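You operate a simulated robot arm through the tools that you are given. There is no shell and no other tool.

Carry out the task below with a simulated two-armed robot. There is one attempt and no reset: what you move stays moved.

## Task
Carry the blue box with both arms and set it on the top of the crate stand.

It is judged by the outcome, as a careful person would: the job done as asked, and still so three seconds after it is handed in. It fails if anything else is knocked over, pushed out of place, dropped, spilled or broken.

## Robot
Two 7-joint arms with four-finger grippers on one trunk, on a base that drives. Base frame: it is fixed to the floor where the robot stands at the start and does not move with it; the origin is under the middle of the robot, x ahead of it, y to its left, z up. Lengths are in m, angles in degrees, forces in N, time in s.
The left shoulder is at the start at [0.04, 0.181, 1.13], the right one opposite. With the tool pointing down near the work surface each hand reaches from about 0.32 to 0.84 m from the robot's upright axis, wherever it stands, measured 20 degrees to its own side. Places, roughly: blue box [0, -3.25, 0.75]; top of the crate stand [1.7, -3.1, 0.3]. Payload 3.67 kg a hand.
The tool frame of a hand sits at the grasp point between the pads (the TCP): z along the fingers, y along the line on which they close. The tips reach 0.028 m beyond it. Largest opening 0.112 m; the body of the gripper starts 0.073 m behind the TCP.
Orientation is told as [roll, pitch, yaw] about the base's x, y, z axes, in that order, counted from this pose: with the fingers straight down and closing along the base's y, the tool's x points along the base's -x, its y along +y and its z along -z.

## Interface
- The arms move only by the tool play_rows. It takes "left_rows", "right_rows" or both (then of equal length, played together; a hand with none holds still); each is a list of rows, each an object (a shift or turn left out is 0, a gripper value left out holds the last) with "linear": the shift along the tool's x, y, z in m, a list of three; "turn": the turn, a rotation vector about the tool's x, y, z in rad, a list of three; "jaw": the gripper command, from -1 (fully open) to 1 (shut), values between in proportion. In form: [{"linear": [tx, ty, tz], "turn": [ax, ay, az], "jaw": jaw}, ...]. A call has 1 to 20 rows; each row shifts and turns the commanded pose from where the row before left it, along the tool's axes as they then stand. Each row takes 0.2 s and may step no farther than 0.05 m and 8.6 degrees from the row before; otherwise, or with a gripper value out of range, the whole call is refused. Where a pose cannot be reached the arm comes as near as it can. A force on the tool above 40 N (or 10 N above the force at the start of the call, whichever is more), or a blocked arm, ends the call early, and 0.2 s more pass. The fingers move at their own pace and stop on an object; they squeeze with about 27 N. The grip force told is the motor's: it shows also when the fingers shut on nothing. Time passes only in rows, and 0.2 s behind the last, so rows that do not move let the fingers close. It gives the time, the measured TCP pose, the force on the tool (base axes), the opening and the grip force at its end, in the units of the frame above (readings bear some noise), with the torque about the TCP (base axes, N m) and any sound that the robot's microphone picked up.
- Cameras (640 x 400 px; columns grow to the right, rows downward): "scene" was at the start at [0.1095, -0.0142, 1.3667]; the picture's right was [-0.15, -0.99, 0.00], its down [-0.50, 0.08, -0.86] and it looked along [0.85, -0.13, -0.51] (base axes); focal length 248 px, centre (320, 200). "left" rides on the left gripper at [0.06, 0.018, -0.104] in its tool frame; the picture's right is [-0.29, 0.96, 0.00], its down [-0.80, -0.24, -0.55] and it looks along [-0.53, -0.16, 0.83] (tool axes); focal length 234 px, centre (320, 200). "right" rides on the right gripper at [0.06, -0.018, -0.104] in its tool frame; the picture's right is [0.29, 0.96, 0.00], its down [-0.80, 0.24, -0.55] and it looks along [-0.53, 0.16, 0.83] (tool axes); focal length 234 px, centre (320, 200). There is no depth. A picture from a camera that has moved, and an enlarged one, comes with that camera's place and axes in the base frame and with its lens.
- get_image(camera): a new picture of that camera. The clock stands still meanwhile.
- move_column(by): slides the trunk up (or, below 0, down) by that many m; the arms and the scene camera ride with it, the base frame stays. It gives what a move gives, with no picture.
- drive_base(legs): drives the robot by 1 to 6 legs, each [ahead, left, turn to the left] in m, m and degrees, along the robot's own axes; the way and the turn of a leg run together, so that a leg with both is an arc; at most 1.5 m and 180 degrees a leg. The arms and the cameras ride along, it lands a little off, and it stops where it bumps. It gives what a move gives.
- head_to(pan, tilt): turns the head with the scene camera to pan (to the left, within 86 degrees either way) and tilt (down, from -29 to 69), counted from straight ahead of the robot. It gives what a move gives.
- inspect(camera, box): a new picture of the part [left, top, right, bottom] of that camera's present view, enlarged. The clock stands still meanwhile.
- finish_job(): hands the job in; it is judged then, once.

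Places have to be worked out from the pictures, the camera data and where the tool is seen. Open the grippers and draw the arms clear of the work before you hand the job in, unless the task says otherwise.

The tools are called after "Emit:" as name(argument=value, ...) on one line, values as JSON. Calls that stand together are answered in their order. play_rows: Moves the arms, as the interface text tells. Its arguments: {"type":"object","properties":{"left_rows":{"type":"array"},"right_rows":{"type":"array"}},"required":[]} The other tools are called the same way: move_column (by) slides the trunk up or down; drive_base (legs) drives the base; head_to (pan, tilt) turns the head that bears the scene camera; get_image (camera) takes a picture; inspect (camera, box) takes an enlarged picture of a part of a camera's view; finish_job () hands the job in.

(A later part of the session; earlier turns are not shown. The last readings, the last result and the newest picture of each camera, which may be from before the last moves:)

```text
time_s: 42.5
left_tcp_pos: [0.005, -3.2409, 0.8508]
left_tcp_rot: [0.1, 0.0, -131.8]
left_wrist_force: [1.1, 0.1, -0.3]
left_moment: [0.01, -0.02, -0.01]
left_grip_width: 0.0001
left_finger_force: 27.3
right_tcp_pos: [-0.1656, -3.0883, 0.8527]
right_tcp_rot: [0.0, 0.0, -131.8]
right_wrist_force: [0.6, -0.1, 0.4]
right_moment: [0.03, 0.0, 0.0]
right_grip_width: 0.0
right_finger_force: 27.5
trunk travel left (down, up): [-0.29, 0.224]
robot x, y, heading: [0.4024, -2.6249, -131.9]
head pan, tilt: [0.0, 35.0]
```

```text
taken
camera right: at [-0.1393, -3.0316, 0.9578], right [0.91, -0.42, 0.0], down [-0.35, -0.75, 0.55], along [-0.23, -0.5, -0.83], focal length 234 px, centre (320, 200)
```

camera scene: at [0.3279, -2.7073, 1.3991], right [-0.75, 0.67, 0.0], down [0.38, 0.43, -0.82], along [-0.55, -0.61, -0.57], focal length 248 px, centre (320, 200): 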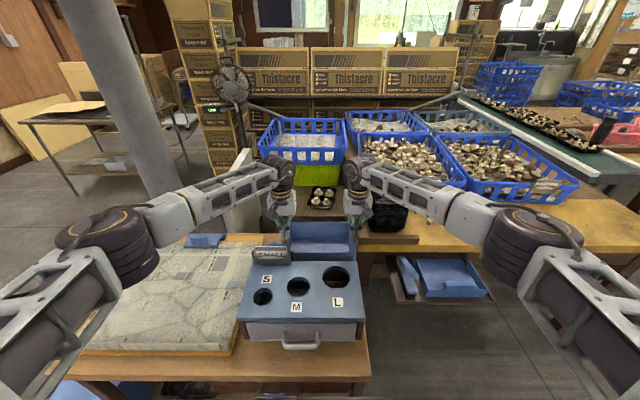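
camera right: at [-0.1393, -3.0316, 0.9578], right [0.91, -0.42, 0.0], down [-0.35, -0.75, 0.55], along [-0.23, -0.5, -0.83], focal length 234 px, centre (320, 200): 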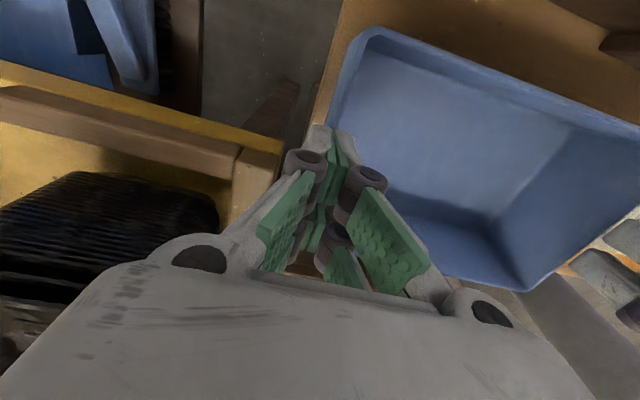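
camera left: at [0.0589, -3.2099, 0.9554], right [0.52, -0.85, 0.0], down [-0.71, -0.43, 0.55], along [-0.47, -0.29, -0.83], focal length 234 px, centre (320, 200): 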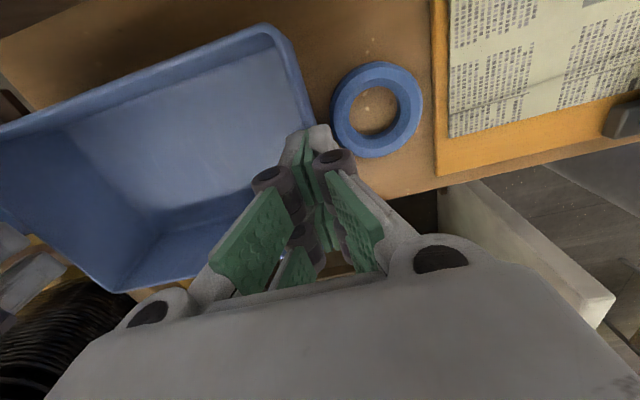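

The grips slipped: both jaws are shut on nothing and the box still stands on the table. I raise the hands 3 cm, reopen to 4 cm, and re-measure the box before trying again more slowly with a deeper grip.

Emit:
play_rows(left_rows=[{"linear": [0, 0, -0.015]}, {"linear": [0, 0, -0.015]}, {"jaw": 0.28}, {"jaw": 0.28}], right_rows=[{"linear": [0, 0, -0.015]}, {"linear": [0, 0, -0.015]}, {"jaw": 0.28}, {"jaw": 0.28}])

Emit:
get_image(camera="left")

Emit:
get_image(camera="right")

Emit:
inspect(camera="scene", box=[250, 200, 380, 290])

```text
time_s: 43.5
left_tcp_pos: [0.005, -3.2381, 0.8825]
left_tcp_rot: [0.0, 0.0, -131.8]
left_wrist_force: [-0.7, 0.5, -0.2]
left_moment: [-0.02, 0.01, 0.01]
left_grip_width: 0.0404
left_finger_force: 0.1
right_tcp_pos: [-0.1649, -3.0879, 0.8838]
right_tcp_rot: [-0.1, 0.0, -131.8]
right_wrist_force: [0.2, 0.0, -0.7]
right_moment: [0.01, -0.02, -0.04]
right_grip_width: 0.0403
right_finger_force: 0.1
trunk travel left (down, up): [-0.29, 0.224]
robot x, y, heading: [0.3988, -2.6251, -131.8]
head pan, tilt: [0.0, 35.0]
```

```text
taken
camera left: at [0.0591, -3.2084, 0.9871], right [0.52, -0.85, 0.0], down [-0.71, -0.43, 0.55], along [-0.47, -0.29, -0.83], focal length 234 px, centre (320, 200)
```

left: 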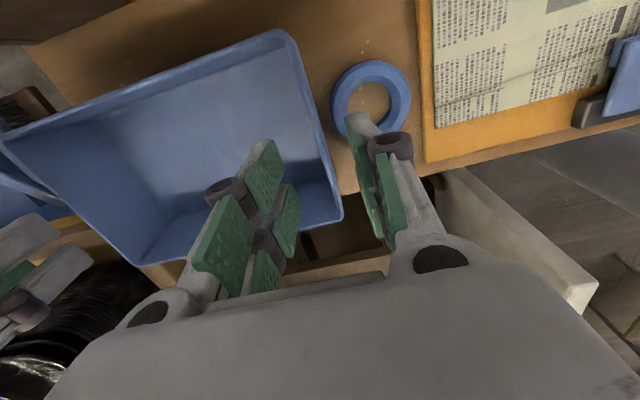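

```text
taken
camera right: at [-0.1391, -3.0317, 0.9879], right [0.91, -0.42, 0.0], down [-0.35, -0.75, 0.55], along [-0.23, -0.5, -0.83], focal length 234 px, centre (320, 200)
```

right: 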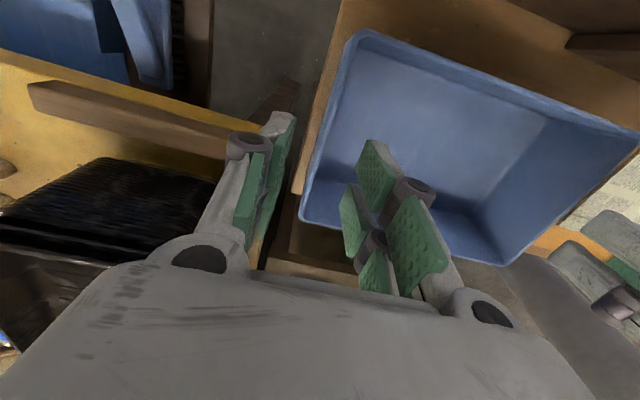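

```text
4.44 times, centred on (315, 245) of scene
camera zoom: at [0.3284, -2.7067, 1.3992], right [-0.75, 0.67, 0.0], down [0.38, 0.43, -0.82], along [-0.55, -0.61, -0.57], focal length 1100 px, centre (342, 0)
```

zoom: 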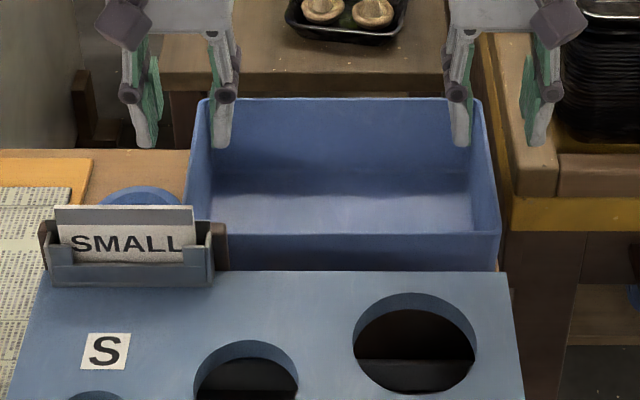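

The box is still in place (shifted ~3 mm left at most). I regrip at the same depth and this time lift only a few millimetres slowly by arm rows, to read the load on each wrist.

Emit:
play_rows(left_rows=[{"linear": [0, -0.001, 0.0175]}, {"linear": [0, 0, 0.0175]}, {"linear": [0, 0, 0.0175]}, {"linear": [0, 0, 0.0185]}, {"linear": [0, 0, 0]}], right_rows=[{"linear": [0, 0.004, 0.0175]}, {"linear": [0, 0, 0.0175]}, {"linear": [0, 0, 0.0175]}, {"linear": [0, 0, 0.0195]}, {"linear": [0, 0, 0]}])

Emit:
get_image(camera="left")

Emit:
get_image(camera="right")

```text
time_s: 44.7
left_tcp_pos: [0.0023, -3.2395, 0.8091]
left_tcp_rot: [0.0, 0.0, -131.9]
left_wrist_force: [-0.2, 0.4, 1.0]
left_moment: [-0.02, 0.05, -0.03]
left_grip_width: 0.0404
left_finger_force: 0.2
right_tcp_pos: [-0.1634, -3.09, 0.8111]
right_tcp_rot: [0.0, 0.0, -131.7]
right_wrist_force: [-0.1, 0.1, -0.3]
right_moment: [-0.05, 0.03, -0.01]
right_grip_width: 0.0402
right_finger_force: 0.1
trunk travel left (down, up): [-0.29, 0.224]
robot x, y, heading: [0.3978, -2.6279, -131.7]
head pan, tilt: [0.0, 35.0]
```

```text
taken
camera left: at [0.0562, -3.208, 0.9154], right [0.52, -0.85, 0.0], down [-0.71, -0.43, 0.55], along [-0.47, -0.29, -0.83], focal length 234 px, centre (320, 200)
```

left: 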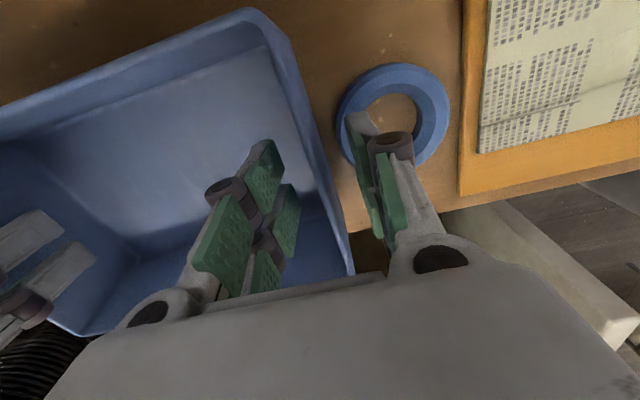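

```text
taken
camera right: at [-0.1376, -3.0334, 0.9159], right [0.91, -0.42, 0.0], down [-0.35, -0.75, 0.55], along [-0.24, -0.5, -0.83], focal length 234 px, centre (320, 200)
```

right: 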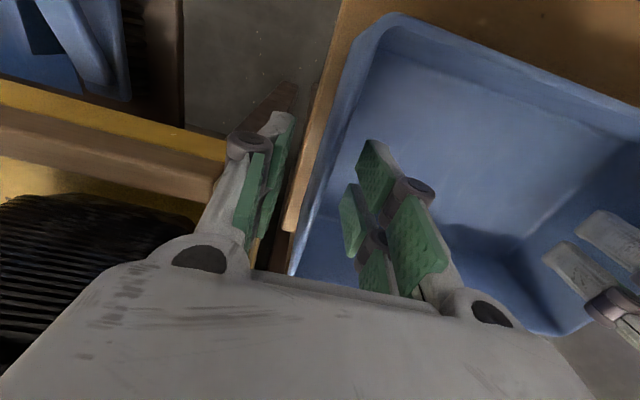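

The walls sit between the fingers again. I close both grippers and read the forces.

Emit:
play_rows(left_rows=[{"jaw": 0.6}, {"jaw": 0.8}, {"jaw": 1.0}, {"jaw": 1.0}, {"jaw": 1.0}, {"jaw": 1.0}], right_rows=[{"jaw": 0.6}, {"jaw": 0.8}, {"jaw": 1.0}, {"jaw": 1.0}, {"jaw": 1.0}, {"jaw": 1.0}])

```text
time_s: 46.1
left_tcp_pos: [0.0026, -3.2393, 0.8116]
left_tcp_rot: [0.0, 0.1, -131.8]
left_wrist_force: [4.9, -5.5, -0.3]
left_moment: [0.45, 0.71, 0.09]
left_grip_width: 0.0057
left_finger_force: 26.6
right_tcp_pos: [-0.1641, -3.0893, 0.8106]
right_tcp_rot: [0.0, 0.0, -131.8]
right_wrist_force: [-3.7, 5.2, 2.0]
right_moment: [-0.52, -0.67, 0.22]
right_grip_width: 0.006
right_finger_force: 27.4
trunk travel left (down, up): [-0.29, 0.224]
robot x, y, heading: [0.4027, -2.6269, -131.8]
head pan, tilt: [0.0, 35.0]
```

The grip is well balanced (about 7 N internal). I lift slowly by 6 mm to read the vertical load.

Emit:
play_rows(left_rows=[{"linear": [0, 0, -0.002]}, {"linear": [0, 0, -0.002]}, {"linear": [0, 0, -0.002]}, {"linear": [0, 0, 0]}], right_rows=[{"linear": [0, 0, -0.002]}, {"linear": [0, 0, -0.002]}, {"linear": [0, 0, -0.002]}, {"linear": [0, 0, 0]}])

```text
time_s: 47.1
left_tcp_pos: [0.004, -3.2394, 0.8159]
left_tcp_rot: [0.0, -0.1, -131.9]
left_wrist_force: [1.7, -7.7, -0.7]
left_moment: [0.74, 0.49, 0.52]
left_grip_width: 0.006
left_finger_force: 27.4
right_tcp_pos: [-0.1629, -3.0906, 0.8165]
right_tcp_rot: [0.0, 0.1, -131.8]
right_wrist_force: [-2.4, 7.5, -0.6]
right_moment: [-0.75, -0.47, 0.5]
right_grip_width: 0.0063
right_finger_force: 27.6
trunk travel left (down, up): [-0.29, 0.224]
robot x, y, heading: [0.4023, -2.6258, -131.6]
head pan, tilt: [0.0, 35.0]
```

The vertical load is under 1 N per hand, so either the box is very light and rising, or the pads are sliding. I check the pictures.

Emit:
get_image(camera="left")

Emit:
get_image(camera="right")

Emit:
inspect(camera="scene", box=[250, 200, 380, 290])

```text
taken
camera left: at [0.0585, -3.209, 0.9203], right [0.52, -0.85, 0.0], down [-0.71, -0.43, 0.55], along [-0.47, -0.29, -0.83], focal length 234 px, centre (320, 200)
```

left: 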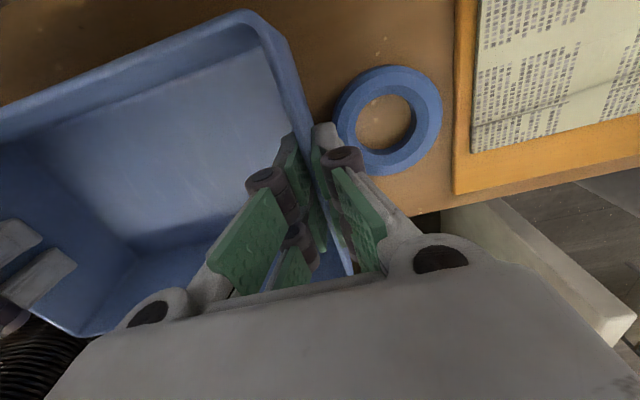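

```text
taken
camera right: at [-0.1366, -3.0346, 0.9212], right [0.91, -0.42, 0.0], down [-0.35, -0.75, 0.55], along [-0.23, -0.5, -0.83], focal length 234 px, centre (320, 200)
```

right: 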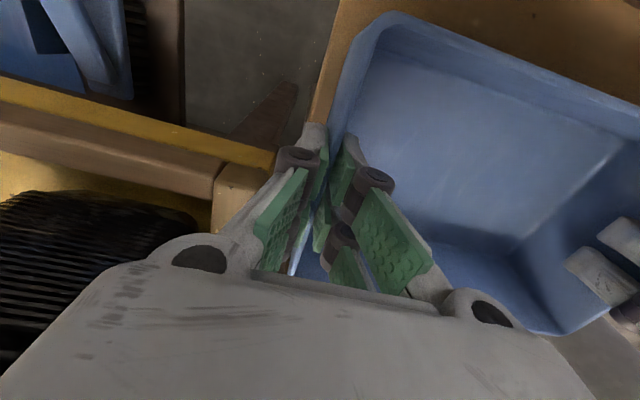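

```text
4.44 times, centred on (315, 245) of scene
camera zoom: at [0.3281, -2.707, 1.3991], right [-0.75, 0.67, 0.0], down [0.38, 0.43, -0.82], along [-0.55, -0.61, -0.57], focal length 1100 px, centre (342, 0)
```

zoom: 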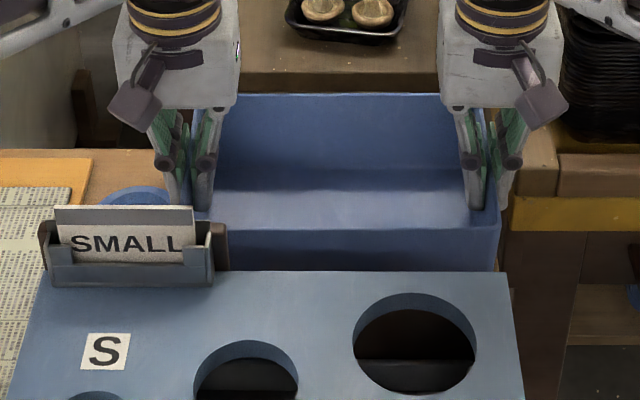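

In the scene view the box rim rose about 5 mm with the hands, so it is lifted and light. I keep lifting slowly by arm rows and watch whether the grip holds.

Emit:
play_rows(left_rows=[{"linear": [0, 0, -0.002]}, {"linear": [0, 0, -0.003]}, {"linear": [0, 0, -0.003]}, {"linear": [0, 0, -0.002]}, {"linear": [0, 0, 0]}], right_rows=[{"linear": [0, 0, -0.002]}, {"linear": [0, 0, -0.003]}, {"linear": [0, 0, -0.003]}, {"linear": [0, 0, -0.002]}, {"linear": [0, 0, 0]}])

Emit:
inspect(camera="scene", box=[250, 200, 380, 290])

Emit:
get_image(camera="left")

```text
time_s: 48.3
left_tcp_pos: [0.0048, -3.2406, 0.8268]
left_tcp_rot: [0.0, -0.1, -131.7]
left_wrist_force: [2.4, -8.4, -1.5]
left_moment: [0.34, 0.81, 0.51]
left_grip_width: 0.0059
left_finger_force: 26.7
right_tcp_pos: [-0.1617, -3.0903, 0.8275]
right_tcp_rot: [0.1, 0.0, -131.8]
right_wrist_force: [-2.3, 8.3, -1.7]
right_moment: [-0.32, -0.82, 0.45]
right_grip_width: 0.006
right_finger_force: 26.6
trunk travel left (down, up): [-0.29, 0.224]
robot x, y, heading: [0.4043, -2.627, -131.9]
head pan, tilt: [0.0, 35.0]
```

```text
4.44 times, centred on (315, 245) of scene
camera zoom: at [0.3281, -2.707, 1.3991], right [-0.75, 0.67, 0.0], down [0.38, 0.43, -0.82], along [-0.55, -0.61, -0.57], focal length 1100 px, centre (342, 0)
```

zoom: 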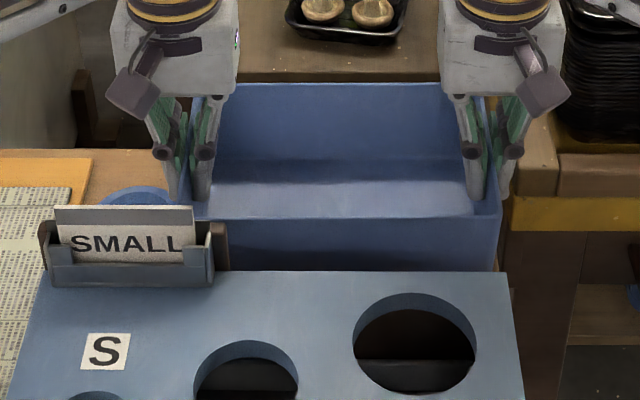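

```text
taken
camera left: at [0.0585, -3.2093, 0.9311], right [0.52, -0.85, 0.0], down [-0.71, -0.43, 0.55], along [-0.47, -0.29, -0.83], focal length 234 px, centre (320, 200)
```

left: 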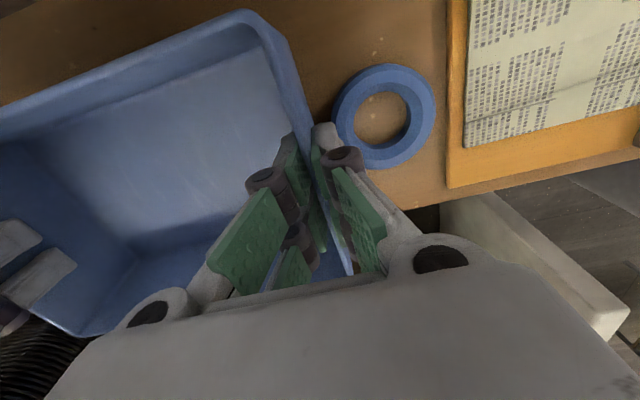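

The box is rising with the hands (about 16 mm up, ~3 N total load). Before relying on the column or base, I test whether a very small column move keeps the grip.

Emit:
move_column(by=0.01)

Emit:
inspect(camera="scene", box=[250, 200, 380, 290])

Emit:
get_image(camera="left")

Emit:
get_image(camera="right")

```text
time_s: 48.9
left_tcp_pos: [0.0043, -3.2402, 0.8366]
left_tcp_rot: [0.0, 0.0, -131.7]
left_wrist_force: [0.9, -6.8, -2.1]
left_moment: [0.48, 0.73, 0.57]
left_grip_width: 0.0059
left_finger_force: 26.6
right_tcp_pos: [-0.163, -3.0911, 0.8379]
right_tcp_rot: [0.0, -0.1, -131.7]
right_wrist_force: [-0.8, 8.5, -1.2]
right_moment: [-0.4, -0.73, 0.54]
right_grip_width: 0.0059
right_finger_force: 26.9
trunk travel left (down, up): [-0.3, 0.214]
robot x, y, heading: [0.4007, -2.6252, -131.8]
head pan, tilt: [0.0, 35.0]
```

```text
4.44 times, centred on (315, 245) of scene
camera zoom: at [0.3282, -2.7069, 1.4091], right [-0.75, 0.67, 0.0], down [0.38, 0.43, -0.82], along [-0.55, -0.61, -0.57], focal length 1100 px, centre (342, 0)
```

zoom: 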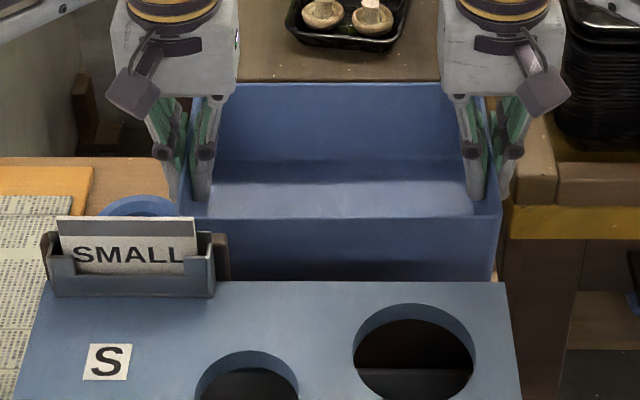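

```text
taken
camera left: at [0.0586, -3.2092, 0.941], right [0.52, -0.85, 0.0], down [-0.71, -0.43, 0.55], along [-0.47, -0.29, -0.83], focal length 234 px, centre (320, 200)
```

left: 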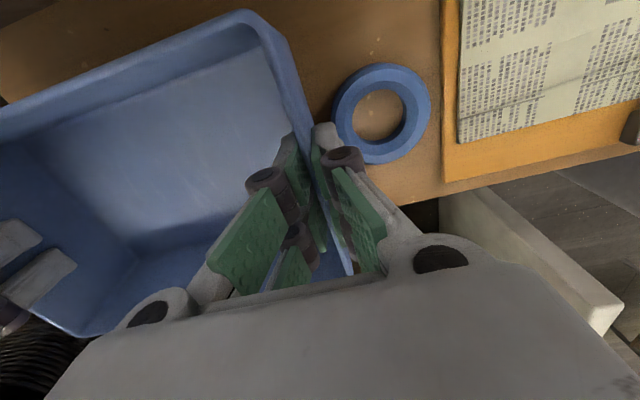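

```text
taken
camera right: at [-0.1366, -3.0346, 0.942], right [0.91, -0.42, 0.0], down [-0.35, -0.75, 0.55], along [-0.23, -0.5, -0.83], focal length 234 px, centre (320, 200)
```

right: 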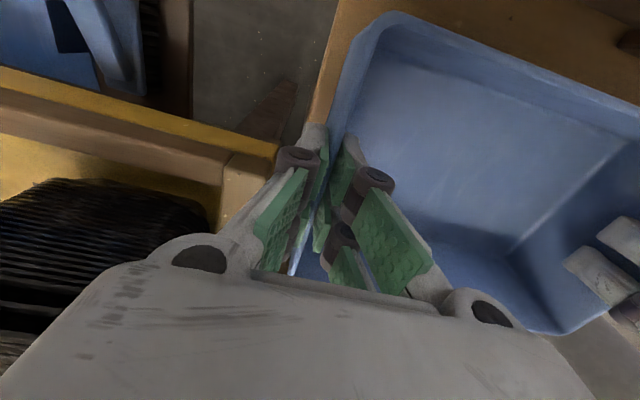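

The small column move kept the grip, with the rim unmoved between the fingers. I continue lifting gently with slow arm rows (4 mm each) and recheck.

Emit:
play_rows(left_rows=[{"linear": [0, 0, -0.002]}, {"linear": [0, 0, -0.003]}, {"linear": [0, 0, -0.004]}, {"linear": [0, 0, -0.004]}, {"linear": [0, 0, -0.004]}, {"linear": [0, 0, -0.004]}, {"linear": [0, 0, -0.004]}, {"linear": [0, 0, -0.004]}, {"linear": [0, 0, -0.004]}, {"linear": [0, 0, -0.004]}, {"linear": [0, 0, -0.003]}, {"linear": [0, 0, -0.002]}, {"linear": [0, 0, 0]}], right_rows=[{"linear": [0, 0, -0.002]}, {"linear": [0, 0, -0.003]}, {"linear": [0, 0, -0.004]}, {"linear": [0, 0, -0.004]}, {"linear": [0, 0, -0.004]}, {"linear": [0, 0, -0.004]}, {"linear": [0, 0, -0.004]}, {"linear": [0, 0, -0.004]}, {"linear": [0, 0, -0.004]}, {"linear": [0, 0, -0.004]}, {"linear": [0, 0, -0.003]}, {"linear": [0, 0, -0.002]}, {"linear": [0, 0, 0]}])

Emit:
get_image(camera="left")

Emit:
get_image(camera="right")

Emit:
get_image(camera="scene")

```text
time_s: 51.6
left_tcp_pos: [0.0044, -3.2381, 0.8782]
left_tcp_rot: [-0.1, -0.1, -131.9]
left_wrist_force: [-2.2, -6.0, 0.5]
left_moment: [0.58, 0.65, 0.69]
left_grip_width: 0.006
left_finger_force: 26.7
right_tcp_pos: [-0.1624, -3.0914, 0.8795]
right_tcp_rot: [0.0, 0.0, -131.7]
right_wrist_force: [1.5, 5.8, -0.9]
right_moment: [-0.55, -0.6, 0.58]
right_grip_width: 0.0061
right_finger_force: 27.5
trunk travel left (down, up): [-0.3, 0.214]
robot x, y, heading: [0.4019, -2.6261, -131.7]
head pan, tilt: [0.0, 35.0]
```

```text
taken
camera left: at [0.0591, -3.2087, 0.9826], right [0.52, -0.85, 0.0], down [-0.71, -0.43, 0.55], along [-0.47, -0.29, -0.83], focal length 234 px, centre (320, 200)
```

left: 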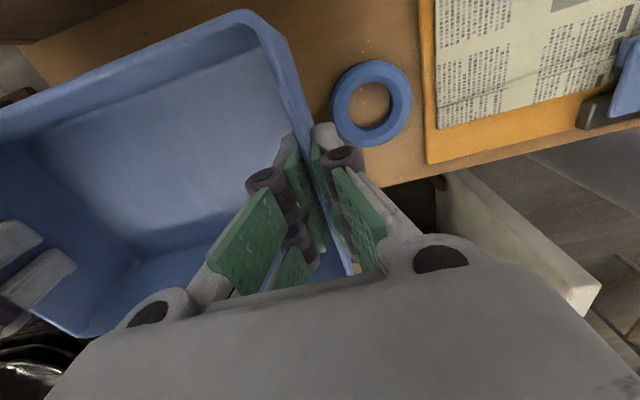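

```text
taken
camera right: at [-0.1366, -3.0342, 0.9838], right [0.91, -0.42, 0.0], down [-0.35, -0.75, 0.55], along [-0.23, -0.5, -0.83], focal length 234 px, centre (320, 200)
```

right: 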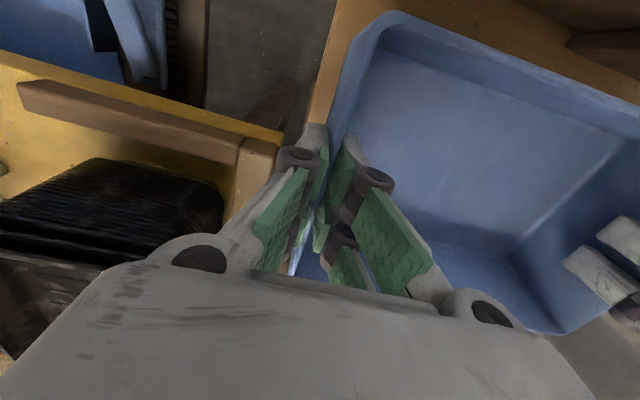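

```text
taken
camera scene: at [0.3281, -2.707, 1.409], right [-0.75, 0.67, 0.0], down [0.38, 0.43, -0.82], along [-0.55, -0.61, -0.57], focal length 248 px, centre (320, 200)
```

scene: 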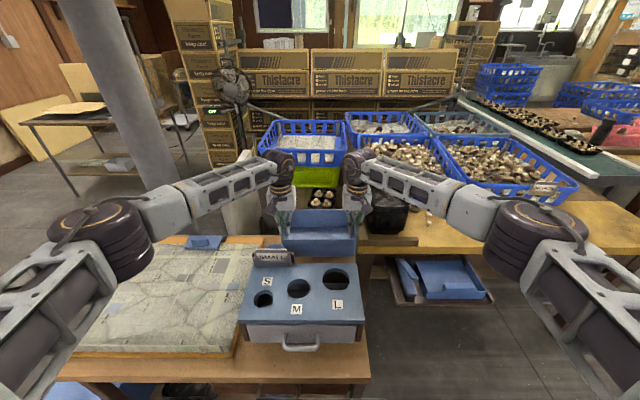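

The grip is unchanged and the box is ~7 cm up. I keep raising it with slow arm rows so its bottom clears the grader and sign.

Emit:
play_rows(left_rows=[{"linear": [0, 0, -0.002]}, {"linear": [0, 0, -0.004]}, {"linear": [0, 0, -0.005]}, {"linear": [0, 0, -0.005]}, {"linear": [0, 0, -0.005]}, {"linear": [0, 0, -0.005]}, {"linear": [0, 0, -0.005]}, {"linear": [0, 0, -0.005]}, {"linear": [0, 0, -0.005]}, {"linear": [0, 0, -0.005]}, {"linear": [0, 0, -0.005]}, {"linear": [0, 0, -0.005]}, {"linear": [0, 0, -0.005]}, {"linear": [0, 0, -0.005]}, {"linear": [0, 0, -0.005]}, {"linear": [0, 0, -0.005]}, {"linear": [0, 0, -0.004]}, {"linear": [0, 0, -0.002]}, {"linear": [0, 0, 0]}], right_rows=[{"linear": [0, 0, -0.002]}, {"linear": [0, 0, -0.004]}, {"linear": [0, 0, -0.005]}, {"linear": [0, 0, -0.005]}, {"linear": [0, 0, -0.005]}, {"linear": [0, 0, -0.005]}, {"linear": [0, 0, -0.005]}, {"linear": [0, 0, -0.005]}, {"linear": [0, 0, -0.005]}, {"linear": [0, 0, -0.005]}, {"linear": [0, 0, -0.005]}, {"linear": [0, 0, -0.005]}, {"linear": [0, 0, -0.005]}, {"linear": [0, 0, -0.005]}, {"linear": [0, 0, -0.005]}, {"linear": [0, 0, -0.005]}, {"linear": [0, 0, -0.004]}, {"linear": [0, 0, -0.002]}, {"linear": [0, 0, 0]}])

Emit:
get_image(camera="left")

Emit:
get_image(camera="scene")

```text
time_s: 55.6
left_tcp_pos: [0.0044, -3.2397, 0.9613]
left_tcp_rot: [-0.1, -0.1, -131.9]
left_wrist_force: [-11.6, 3.6, -0.9]
left_moment: [0.8, 0.62, 0.67]
left_grip_width: 0.0061
left_finger_force: 27.1
right_tcp_pos: [-0.1612, -3.0912, 0.9606]
right_tcp_rot: [0.1, -0.1, -131.8]
right_wrist_force: [12.1, -3.8, -1.4]
right_moment: [-0.78, -0.63, 0.53]
right_grip_width: 0.0061
right_finger_force: 27.5
trunk travel left (down, up): [-0.3, 0.214]
robot x, y, heading: [0.4035, -2.629, -131.6]
head pan, tilt: [0.0, 35.0]
```

```text
taken
camera left: at [0.0593, -3.2093, 1.0652], right [0.52, -0.85, 0.0], down [-0.71, -0.43, 0.55], along [-0.47, -0.29, -0.83], focal length 234 px, centre (320, 200)
```

left: 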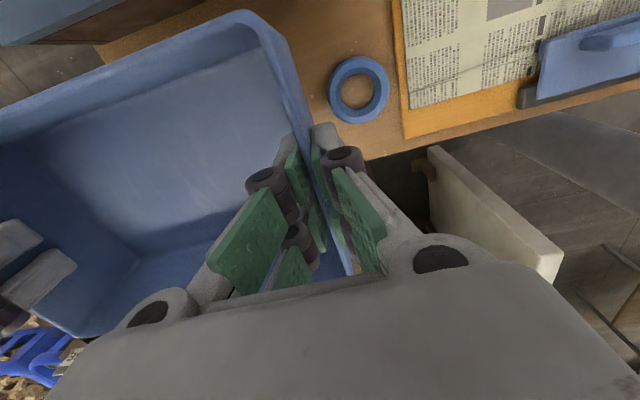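

```text
taken
camera scene: at [0.3281, -2.707, 1.409], right [-0.75, 0.67, 0.0], down [0.38, 0.43, -0.82], along [-0.55, -0.61, -0.57], focal length 248 px, centre (320, 200)
```

scene: 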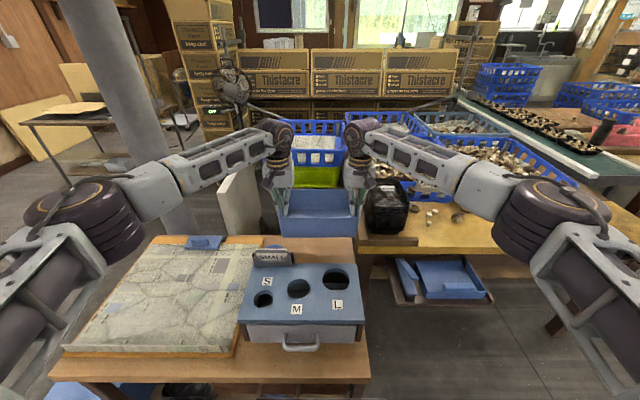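

The box is held ~15 cm up; the hands now pull outward with about 11 N, so I bring them together ~1.2 mm each while raising the last 6 cm.

Emit:
play_rows(left_rows=[{"linear": [0, -0.0006, -0.002]}, {"linear": [0, -0.0006, -0.004]}, {"linear": [0, 0, -0.005]}, {"linear": [0, 0, -0.005]}, {"linear": [0, 0, -0.005]}, {"linear": [0, 0, -0.005]}, {"linear": [0, 0, -0.005]}, {"linear": [0, 0, -0.005]}, {"linear": [0, 0, -0.005]}, {"linear": [0, 0, -0.005]}, {"linear": [0, 0, -0.005]}, {"linear": [0, 0, -0.005]}, {"linear": [0, 0, -0.004]}, {"linear": [0, 0, -0.002]}, {"linear": [0, 0, 0]}], right_rows=[{"linear": [0, 0.0006, -0.002]}, {"linear": [0, 0.0006, -0.004]}, {"linear": [0, 0, -0.005]}, {"linear": [0, 0, -0.005]}, {"linear": [0, 0, -0.005]}, {"linear": [0, 0, -0.005]}, {"linear": [0, 0, -0.005]}, {"linear": [0, 0, -0.005]}, {"linear": [0, 0, -0.005]}, {"linear": [0, 0, -0.005]}, {"linear": [0, 0, -0.005]}, {"linear": [0, 0, -0.005]}, {"linear": [0, 0, -0.004]}, {"linear": [0, 0, -0.002]}, {"linear": [0, 0, 0]}])

Emit:
get_image(camera="left")

Emit:
get_image(camera="right")

Emit:
get_image(camera="scene")

```text
time_s: 58.9
left_tcp_pos: [0.004, -3.2402, 1.0234]
left_tcp_rot: [0.2, 0.0, -131.7]
left_wrist_force: [17.0, -19.3, -0.9]
left_moment: [0.6, 0.41, 0.2]
left_grip_width: 0.006
left_finger_force: 26.5
right_tcp_pos: [-0.1628, -3.0915, 1.0241]
right_tcp_rot: [-0.2, 0.0, -131.9]
right_wrist_force: [-16.6, 20.3, -2.1]
right_moment: [-0.52, -0.33, 0.56]
right_grip_width: 0.0057
right_finger_force: 27.4
trunk travel left (down, up): [-0.3, 0.214]
robot x, y, heading: [0.4029, -2.6229, -132.0]
head pan, tilt: [0.0, 35.0]
```

```text
taken
camera left: at [0.058, -3.209, 1.127], right [0.52, -0.85, 0.0], down [-0.71, -0.44, 0.55], along [-0.47, -0.29, -0.83], focal length 234 px, centre (320, 200)
```

left: 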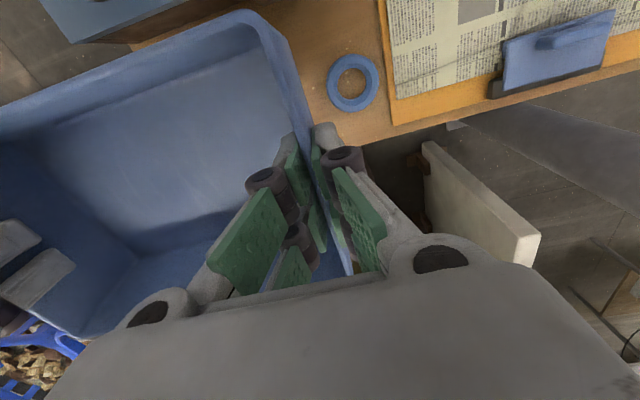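

```text
taken
camera right: at [-0.1366, -3.0348, 1.1283], right [0.91, -0.43, 0.0], down [-0.35, -0.75, 0.55], along [-0.24, -0.5, -0.83], focal length 234 px, centre (320, 200)
```

right: 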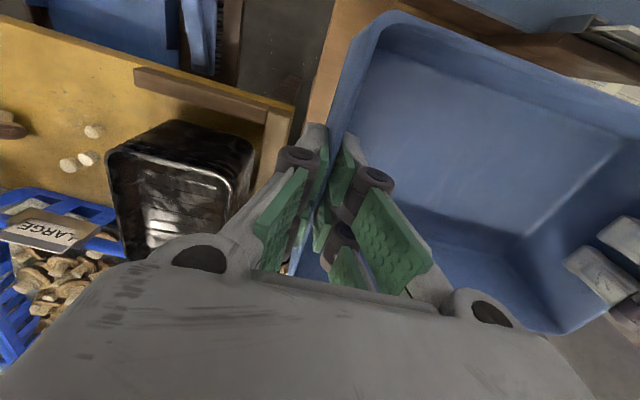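

```text
taken
camera scene: at [0.3281, -2.707, 1.409], right [-0.75, 0.67, 0.0], down [0.38, 0.43, -0.82], along [-0.55, -0.61, -0.57], focal length 248 px, centre (320, 200)
```

scene: 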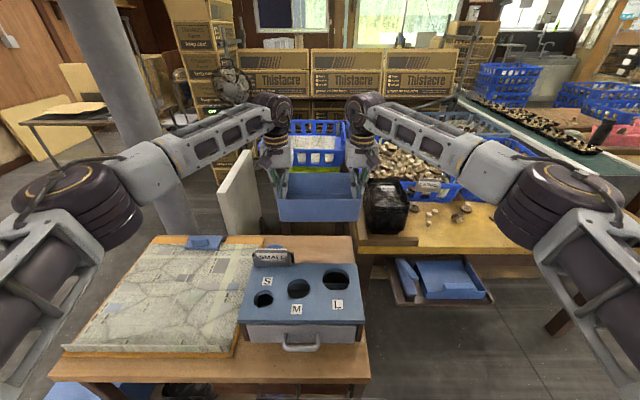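

The box bottom is at about z 0.96, above the 0.91 sign, with the grip unchanged. The hands now squeeze inward ~25 N, so I ease them out 0.7 mm each.

Emit:
play_rows(left_rows=[{"linear": [0, 0.0007, 0]}, {"linear": [0, 0, 0]}], right_rows=[{"linear": [0, -0.0007, 0]}, {"linear": [0, 0, 0]}])

```text
time_s: 59.5
left_tcp_pos: [0.0048, -3.2396, 1.0222]
left_tcp_rot: [0.0, 0.0, -131.8]
left_wrist_force: [16.1, -19.9, -0.7]
left_moment: [0.45, 0.47, 0.35]
left_grip_width: 0.006
left_finger_force: 26.8
right_tcp_pos: [-0.1627, -3.0907, 1.022]
right_tcp_rot: [0.0, 0.0, -132.0]
right_wrist_force: [-16.9, 19.7, -0.5]
right_moment: [-0.49, -0.5, 0.48]
right_grip_width: 0.006
right_finger_force: 26.6
trunk travel left (down, up): [-0.3, 0.214]
robot x, y, heading: [0.4002, -2.6269, -132.1]
head pan, tilt: [0.0, 35.0]
```

No change yet; I ease out another 1 mm each.

Emit:
play_rows(left_rows=[{"linear": [0, 0.001, 0]}, {"linear": [0, 0, 0]}], right_rows=[{"linear": [0, -0.001, 0]}, {"linear": [0, 0, 0]}])

```text
time_s: 60.0
left_tcp_pos: [0.0042, -3.2396, 1.0228]
left_tcp_rot: [0.0, 0.1, -131.8]
left_wrist_force: [12.9, -17.2, -1.0]
left_moment: [0.58, 0.52, 0.52]
left_grip_width: 0.0059
left_finger_force: 27.2
right_tcp_pos: [-0.1624, -3.0917, 1.0235]
right_tcp_rot: [0.0, 0.0, -131.8]
right_wrist_force: [-12.4, 16.8, -1.1]
right_moment: [-0.54, -0.38, 0.54]
right_grip_width: 0.0057
right_finger_force: 26.6
trunk travel left (down, up): [-0.3, 0.214]
robot x, y, heading: [0.4005, -2.6224, -132.1]
head pan, tilt: [0.0, 35.0]
```

Force eases to about 21 N; one more millimetre each outward.

Emit:
play_rows(left_rows=[{"linear": [0, 0.001, 0]}, {"linear": [0, 0, 0]}, {"linear": [0, 0, 0]}], right_rows=[{"linear": [0, -0.001, 0]}, {"linear": [0, 0, 0]}, {"linear": [0, 0, 0]}])

```text
time_s: 60.9
left_tcp_pos: [0.0061, -3.2398, 1.0222]
left_tcp_rot: [-0.1, -0.1, -132.0]
left_wrist_force: [2.1, -9.3, -2.4]
left_moment: [0.23, 0.65, 0.86]
left_grip_width: 0.0061
left_finger_force: 26.9
right_tcp_pos: [-0.1614, -3.0921, 1.0228]
right_tcp_rot: [0.1, 0.0, -131.8]
right_wrist_force: [-2.5, 11.1, -1.0]
right_moment: [-0.39, -0.76, 0.48]
right_grip_width: 0.0059
right_finger_force: 27.4
trunk travel left (down, up): [-0.3, 0.214]
robot x, y, heading: [0.4007, -2.6276, -131.8]
head pan, tilt: [0.0, 35.0]
```

Internal force is down to about 8 N. I back away a short 8 cm first to see how the held box takes base motion.

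Emit:
drive_base(legs=[[-0.08, 0, 0]])

Emit:
get_image(camera="left")

Emit:
get_image(camera="scene")

```text
time_s: 61.9
left_tcp_pos: [0.0568, -3.1817, 1.0235]
left_tcp_rot: [0.0, -0.1, -131.9]
left_wrist_force: [-6.3, -2.4, -1.3]
left_moment: [0.38, 0.71, 0.9]
left_grip_width: 0.0059
left_finger_force: 27.2
right_tcp_pos: [-0.1113, -3.0327, 1.0236]
right_tcp_rot: [0.0, 0.0, -131.8]
right_wrist_force: [6.5, 3.2, 0.5]
right_moment: [-0.48, -0.79, 0.5]
right_grip_width: 0.0059
right_finger_force: 27.4
trunk travel left (down, up): [-0.3, 0.214]
robot x, y, heading: [0.4515, -2.5679, -131.7]
head pan, tilt: [0.0, 35.0]
```

```text
taken
camera left: at [0.1109, -3.1505, 1.1275], right [0.52, -0.85, 0.0], down [-0.71, -0.43, 0.56], along [-0.47, -0.29, -0.83], focal length 234 px, centre (320, 200)
```

left: 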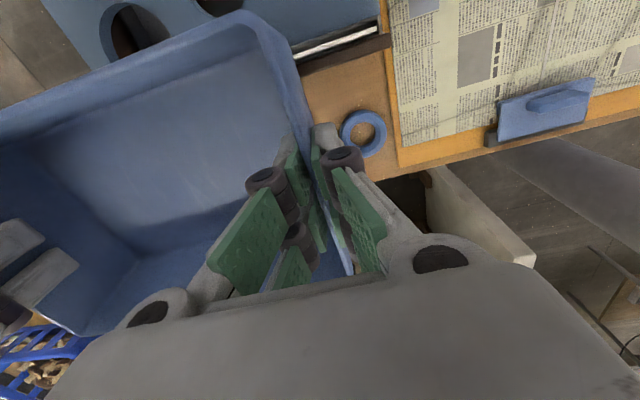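

```text
taken
camera scene: at [0.3803, -2.6485, 1.4091], right [-0.74, 0.67, 0.0], down [0.38, 0.43, -0.82], along [-0.55, -0.61, -0.57], focal length 248 px, centre (320, 200)
```

scene: 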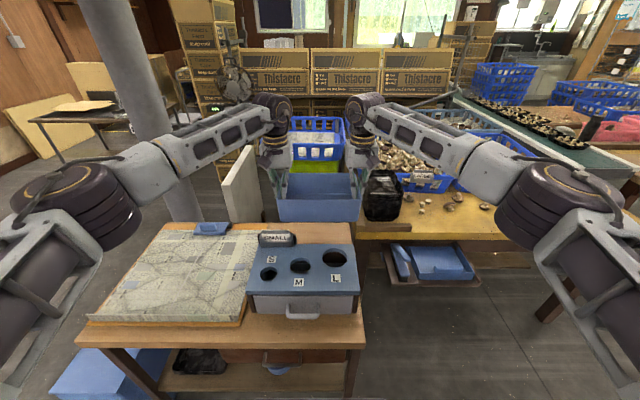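

The grip held with no change. I back off another 0.3 m, the box passing 5 cm above the sign.

Emit:
drive_base(legs=[[-0.15, 0, 0], [-0.15, 0, 0]])

Emit:
get_image(camera="left")

Emit:
get_image(camera="scene")

```text
time_s: 64.3
left_tcp_pos: [0.2543, -2.9572, 1.021]
left_tcp_rot: [0.0, 0.0, -132.1]
left_wrist_force: [-3.4, -3.7, -0.5]
left_moment: [0.2, 0.78, 0.78]
left_grip_width: 0.0059
left_finger_force: 27.0
right_tcp_pos: [0.0871, -2.8084, 1.0214]
right_tcp_rot: [0.1, 0.1, -131.9]
right_wrist_force: [3.7, 3.1, 0.2]
right_moment: [-0.29, -0.94, 0.36]
right_grip_width: 0.0061
right_finger_force: 26.6
trunk travel left (down, up): [-0.3, 0.214]
robot x, y, heading: [0.6531, -2.3427, -132.1]
head pan, tilt: [0.0, 35.0]
```

```text
taken
camera left: at [0.3089, -2.927, 1.1263], right [0.52, -0.86, 0.0], down [-0.71, -0.43, 0.55], along [-0.47, -0.29, -0.83], focal length 234 px, centre (320, 200)
```

left: 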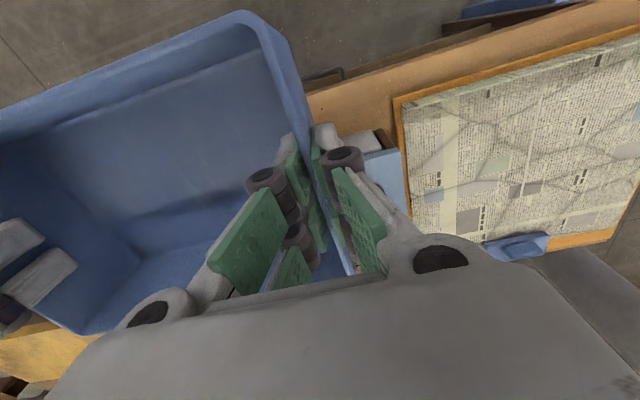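

```text
taken
camera scene: at [0.5792, -2.4259, 1.4089], right [-0.74, 0.67, 0.0], down [0.38, 0.43, -0.82], along [-0.55, -0.61, -0.57], focal length 248 px, centre (320, 200)
```

scene: 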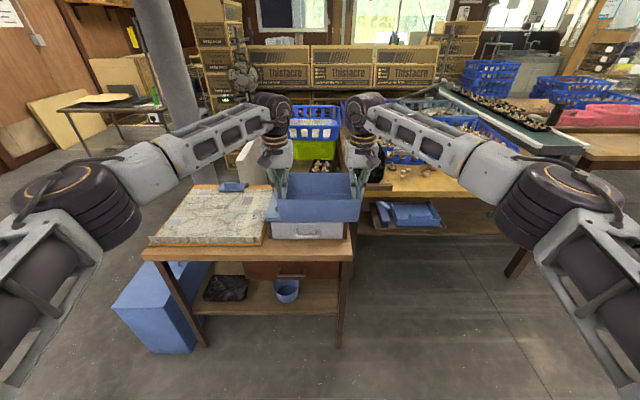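

The box is clear of the table's front. I back off 0.25 m more so nothing is under the box and look left toward the crate stand.

Emit:
drive_base(legs=[[-0.15, 0, 0], [-0.15, 0, 0]])

Emit:
head_to(pan=70, tilt=35)

Emit:
get_image(camera="scene")

```text
time_s: 66.7
left_tcp_pos: [0.4553, -2.7372, 1.021]
left_tcp_rot: [-0.2, 0.0, -131.8]
left_wrist_force: [-2.9, -3.7, -1.9]
left_moment: [0.2, 0.71, 0.68]
left_grip_width: 0.006
left_finger_force: 27.1
right_tcp_pos: [0.2877, -2.59, 1.0221]
right_tcp_rot: [0.0, 0.1, -131.7]
right_wrist_force: [2.3, 1.9, -0.6]
right_moment: [-0.33, -0.88, 0.24]
right_grip_width: 0.0058
right_finger_force: 26.9
trunk travel left (down, up): [-0.3, 0.214]
robot x, y, heading: [0.8485, -2.1211, -132.1]
head pan, tilt: [0.0, 35.0]
```

```text
time_s: 68.1
left_tcp_pos: [0.456, -2.7369, 1.0222]
left_tcp_rot: [-0.2, 0.0, -131.9]
left_wrist_force: [-2.2, -3.0, -1.9]
left_moment: [0.49, 0.58, 0.5]
left_grip_width: 0.006
left_finger_force: 26.9
right_tcp_pos: [0.2871, -2.59, 1.0221]
right_tcp_rot: [0.1, 0.1, -131.6]
right_wrist_force: [2.5, 2.0, -1.1]
right_moment: [-0.56, -0.68, 0.17]
right_grip_width: 0.0061
right_finger_force: 27.0
trunk travel left (down, up): [-0.3, 0.214]
robot x, y, heading: [0.8499, -2.1192, -131.6]
head pan, tilt: [70.0, 35.0]
```

```text
taken
camera scene: at [0.8788, -2.2168, 1.409], right [-0.88, -0.47, 0.0], down [-0.27, 0.51, -0.82], along [0.39, -0.72, -0.57], focal length 248 px, centre (320, 200)
```

scene: 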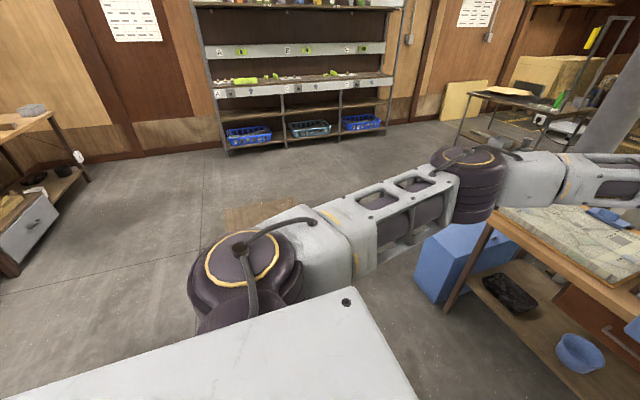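

The stand is hidden behind the left arm from here, and the floor towards it is clear. I back off 0.5 m and slide left 0.7 m in short legs (no turn, the table is then squarely approached later), and look again.

Emit:
drive_base(legs=[[-0.2, 0, 0], [-0.3, 0, 0], [0, 0.3, 0], [0, 0.4, 0]])

Emit:
head_to(pan=15, tilt=50)

Emit:
get_image(camera="scene")

Emit:
get_image(camera="left")

```text
time_s: 75.2
left_tcp_pos: [1.3154, -2.8364, 1.0224]
left_tcp_rot: [-0.1, 0.1, -130.9]
left_wrist_force: [-1.5, -2.5, -2.4]
left_moment: [0.48, 0.64, 0.59]
left_grip_width: 0.0057
left_finger_force: 26.8
right_tcp_pos: [1.1455, -2.691, 1.0217]
right_tcp_rot: [0.1, 0.1, -130.8]
right_wrist_force: [2.4, 2.1, -0.2]
right_moment: [-0.56, -0.68, 0.16]
right_grip_width: 0.0058
right_finger_force: 27.7
trunk travel left (down, up): [-0.3, 0.214]
robot x, y, heading: [1.7, -2.2139, -130.5]
head pan, tilt: [70.0, 35.0]
```

```text
time_s: 76.4
left_tcp_pos: [1.3167, -2.8346, 1.0233]
left_tcp_rot: [-0.1, 0.0, -130.8]
left_wrist_force: [-1.8, -2.3, -1.8]
left_moment: [0.53, 0.56, 0.52]
left_grip_width: 0.0061
left_finger_force: 27.2
right_tcp_pos: [1.1465, -2.6898, 1.0216]
right_tcp_rot: [0.1, 0.1, -130.7]
right_wrist_force: [2.4, 2.3, -0.9]
right_moment: [-0.59, -0.63, 0.15]
right_grip_width: 0.0058
right_finger_force: 27.3
trunk travel left (down, up): [-0.3, 0.214]
robot x, y, heading: [1.7047, -2.2117, -131.0]
head pan, tilt: [15.0, 50.0]
```

```text
taken
camera scene: at [1.6537, -2.3, 1.3873], right [-0.9, 0.43, 0.0], down [0.33, 0.69, -0.64], along [-0.28, -0.58, -0.77], focal length 248 px, centre (320, 200)
```

scene: 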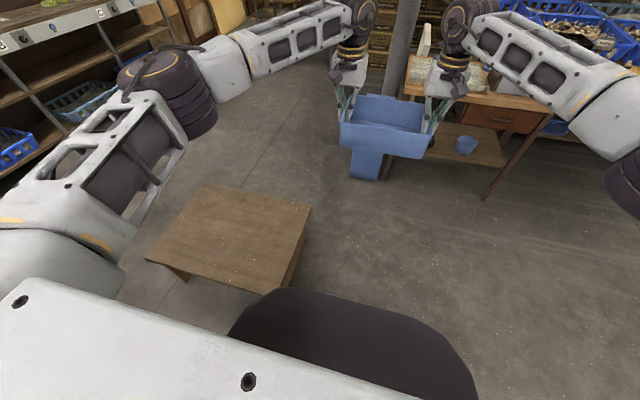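

```text
taken
camera left: at [1.3696, -2.8042, 1.1268], right [0.54, -0.84, 0.0], down [-0.7, -0.45, 0.56], along [-0.47, -0.3, -0.83], focal length 234 px, centre (320, 200)
```

left: 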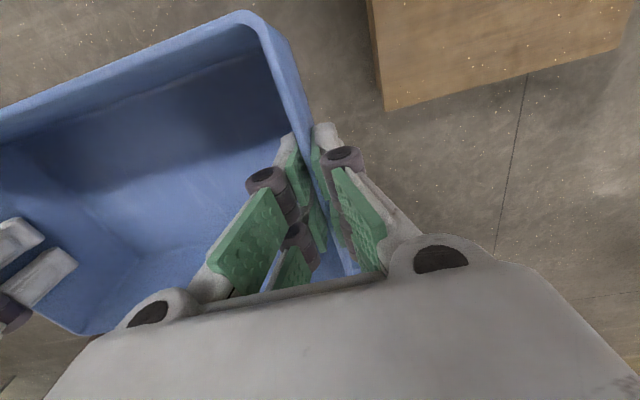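

The crate stand is now in view to the left. I enlarge it to get its corners and height.

Emit:
inspect(camera="scene", box=[130, 170, 330, 310])

Emit:
inspect(camera="scene", box=[320, 60, 460, 190])

```text
2.86 times, centred on (230, 240) of scene
camera zoom: at [1.6537, -2.3, 1.3873], right [-0.9, 0.43, 0.0], down [0.33, 0.69, -0.64], along [-0.28, -0.58, -0.77], focal length 707 px, centre (577, 86)
```

zoom: 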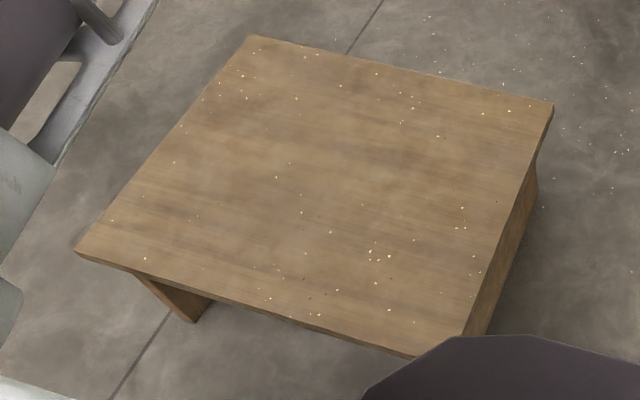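

```text
3.08 times, centred on (390, 125) of scene
camera zoom: at [1.6537, -2.3, 1.3873], right [-0.9, 0.43, 0.0], down [0.33, 0.69, -0.64], along [-0.28, -0.58, -0.77], focal length 762 px, centre (105, 431)
```

zoom: 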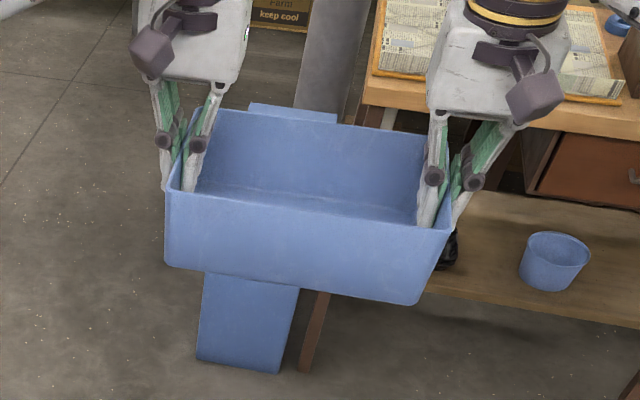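

The box hangs level in both grippers. The stand's top works out at z≈0.315, about 0.65 × 0.515 m and parallel to me, centred 0.66 m ahead and 0.63 m to my left; its front edge is 0.40 m ahead, so I slide left in two short legs.

Emit:
drive_base(legs=[[-0.02, 0.3, 0], [0, 0.33, 0]])

Emit:
head_to(pan=0, tilt=50)

Emit:
get_image(camera="scene")

Emit:
get_image(camera="left")

Emit:
get_image(camera="right")

```text
time_s: 80.4
left_tcp_pos: [1.8144, -3.2374, 1.0221]
left_tcp_rot: [-0.1, 0.0, -130.7]
left_wrist_force: [-1.9, -2.6, -1.4]
left_moment: [0.54, 0.59, 0.56]
left_grip_width: 0.0058
left_finger_force: 26.9
right_tcp_pos: [1.6446, -3.0942, 1.0229]
right_tcp_rot: [0.1, 0.0, -130.6]
right_wrist_force: [1.5, 2.2, -0.2]
right_moment: [-0.57, -0.66, 0.16]
right_grip_width: 0.0062
right_finger_force: 26.7
trunk travel left (down, up): [-0.3, 0.214]
robot x, y, heading: [2.1959, -2.6142, -130.6]
head pan, tilt: [15.0, 50.0]
```

```text
time_s: 81.2
left_tcp_pos: [1.814, -3.238, 1.0227]
left_tcp_rot: [0.0, 0.0, -130.7]
left_wrist_force: [-1.5, -3.0, -0.6]
left_moment: [0.71, 0.39, 0.49]
left_grip_width: 0.006
left_finger_force: 26.6
right_tcp_pos: [1.6436, -3.0927, 1.0225]
right_tcp_rot: [0.1, 0.1, -130.7]
right_wrist_force: [1.5, 3.3, -0.2]
right_moment: [-0.76, -0.44, 0.14]
right_grip_width: 0.006
right_finger_force: 27.0
trunk travel left (down, up): [-0.3, 0.214]
robot x, y, heading: [2.1961, -2.6173, -130.9]
head pan, tilt: [0.0, 50.0]
```

```text
taken
camera scene: at [2.1342, -2.6902, 1.3873], right [-0.76, 0.65, 0.0], down [0.5, 0.58, -0.64], along [-0.42, -0.49, -0.77], focal length 248 px, centre (320, 200)
```

scene: 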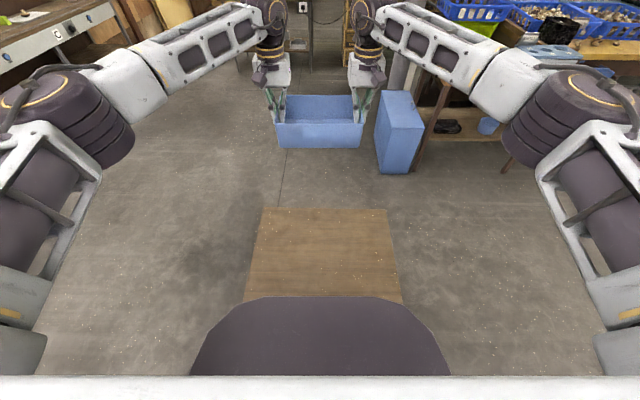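

```text
taken
camera left: at [1.8679, -3.2059, 1.1267], right [0.54, -0.84, 0.0], down [-0.7, -0.45, 0.56], along [-0.47, -0.3, -0.83], focal length 234 px, centre (320, 200)
```

left: 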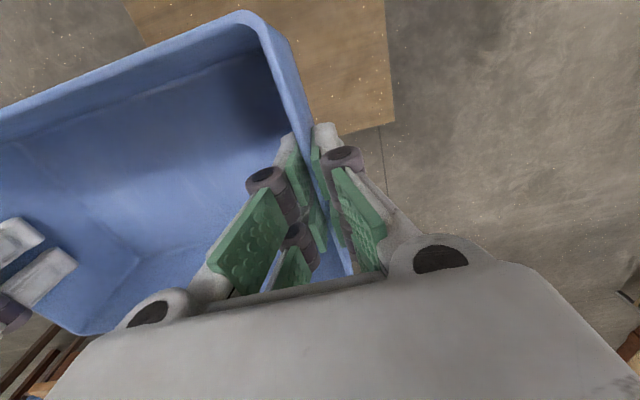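

```text
taken
camera right: at [1.6686, -3.0352, 1.1269], right [0.91, -0.4, 0.0], down [-0.34, -0.76, 0.55], along [-0.22, -0.51, -0.83], focal length 234 px, centre (320, 200)
```

right: 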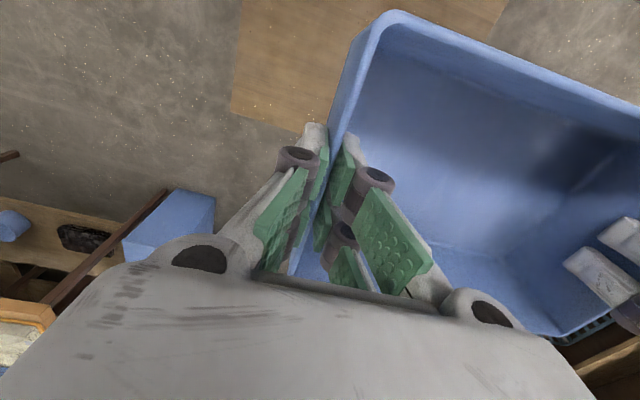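

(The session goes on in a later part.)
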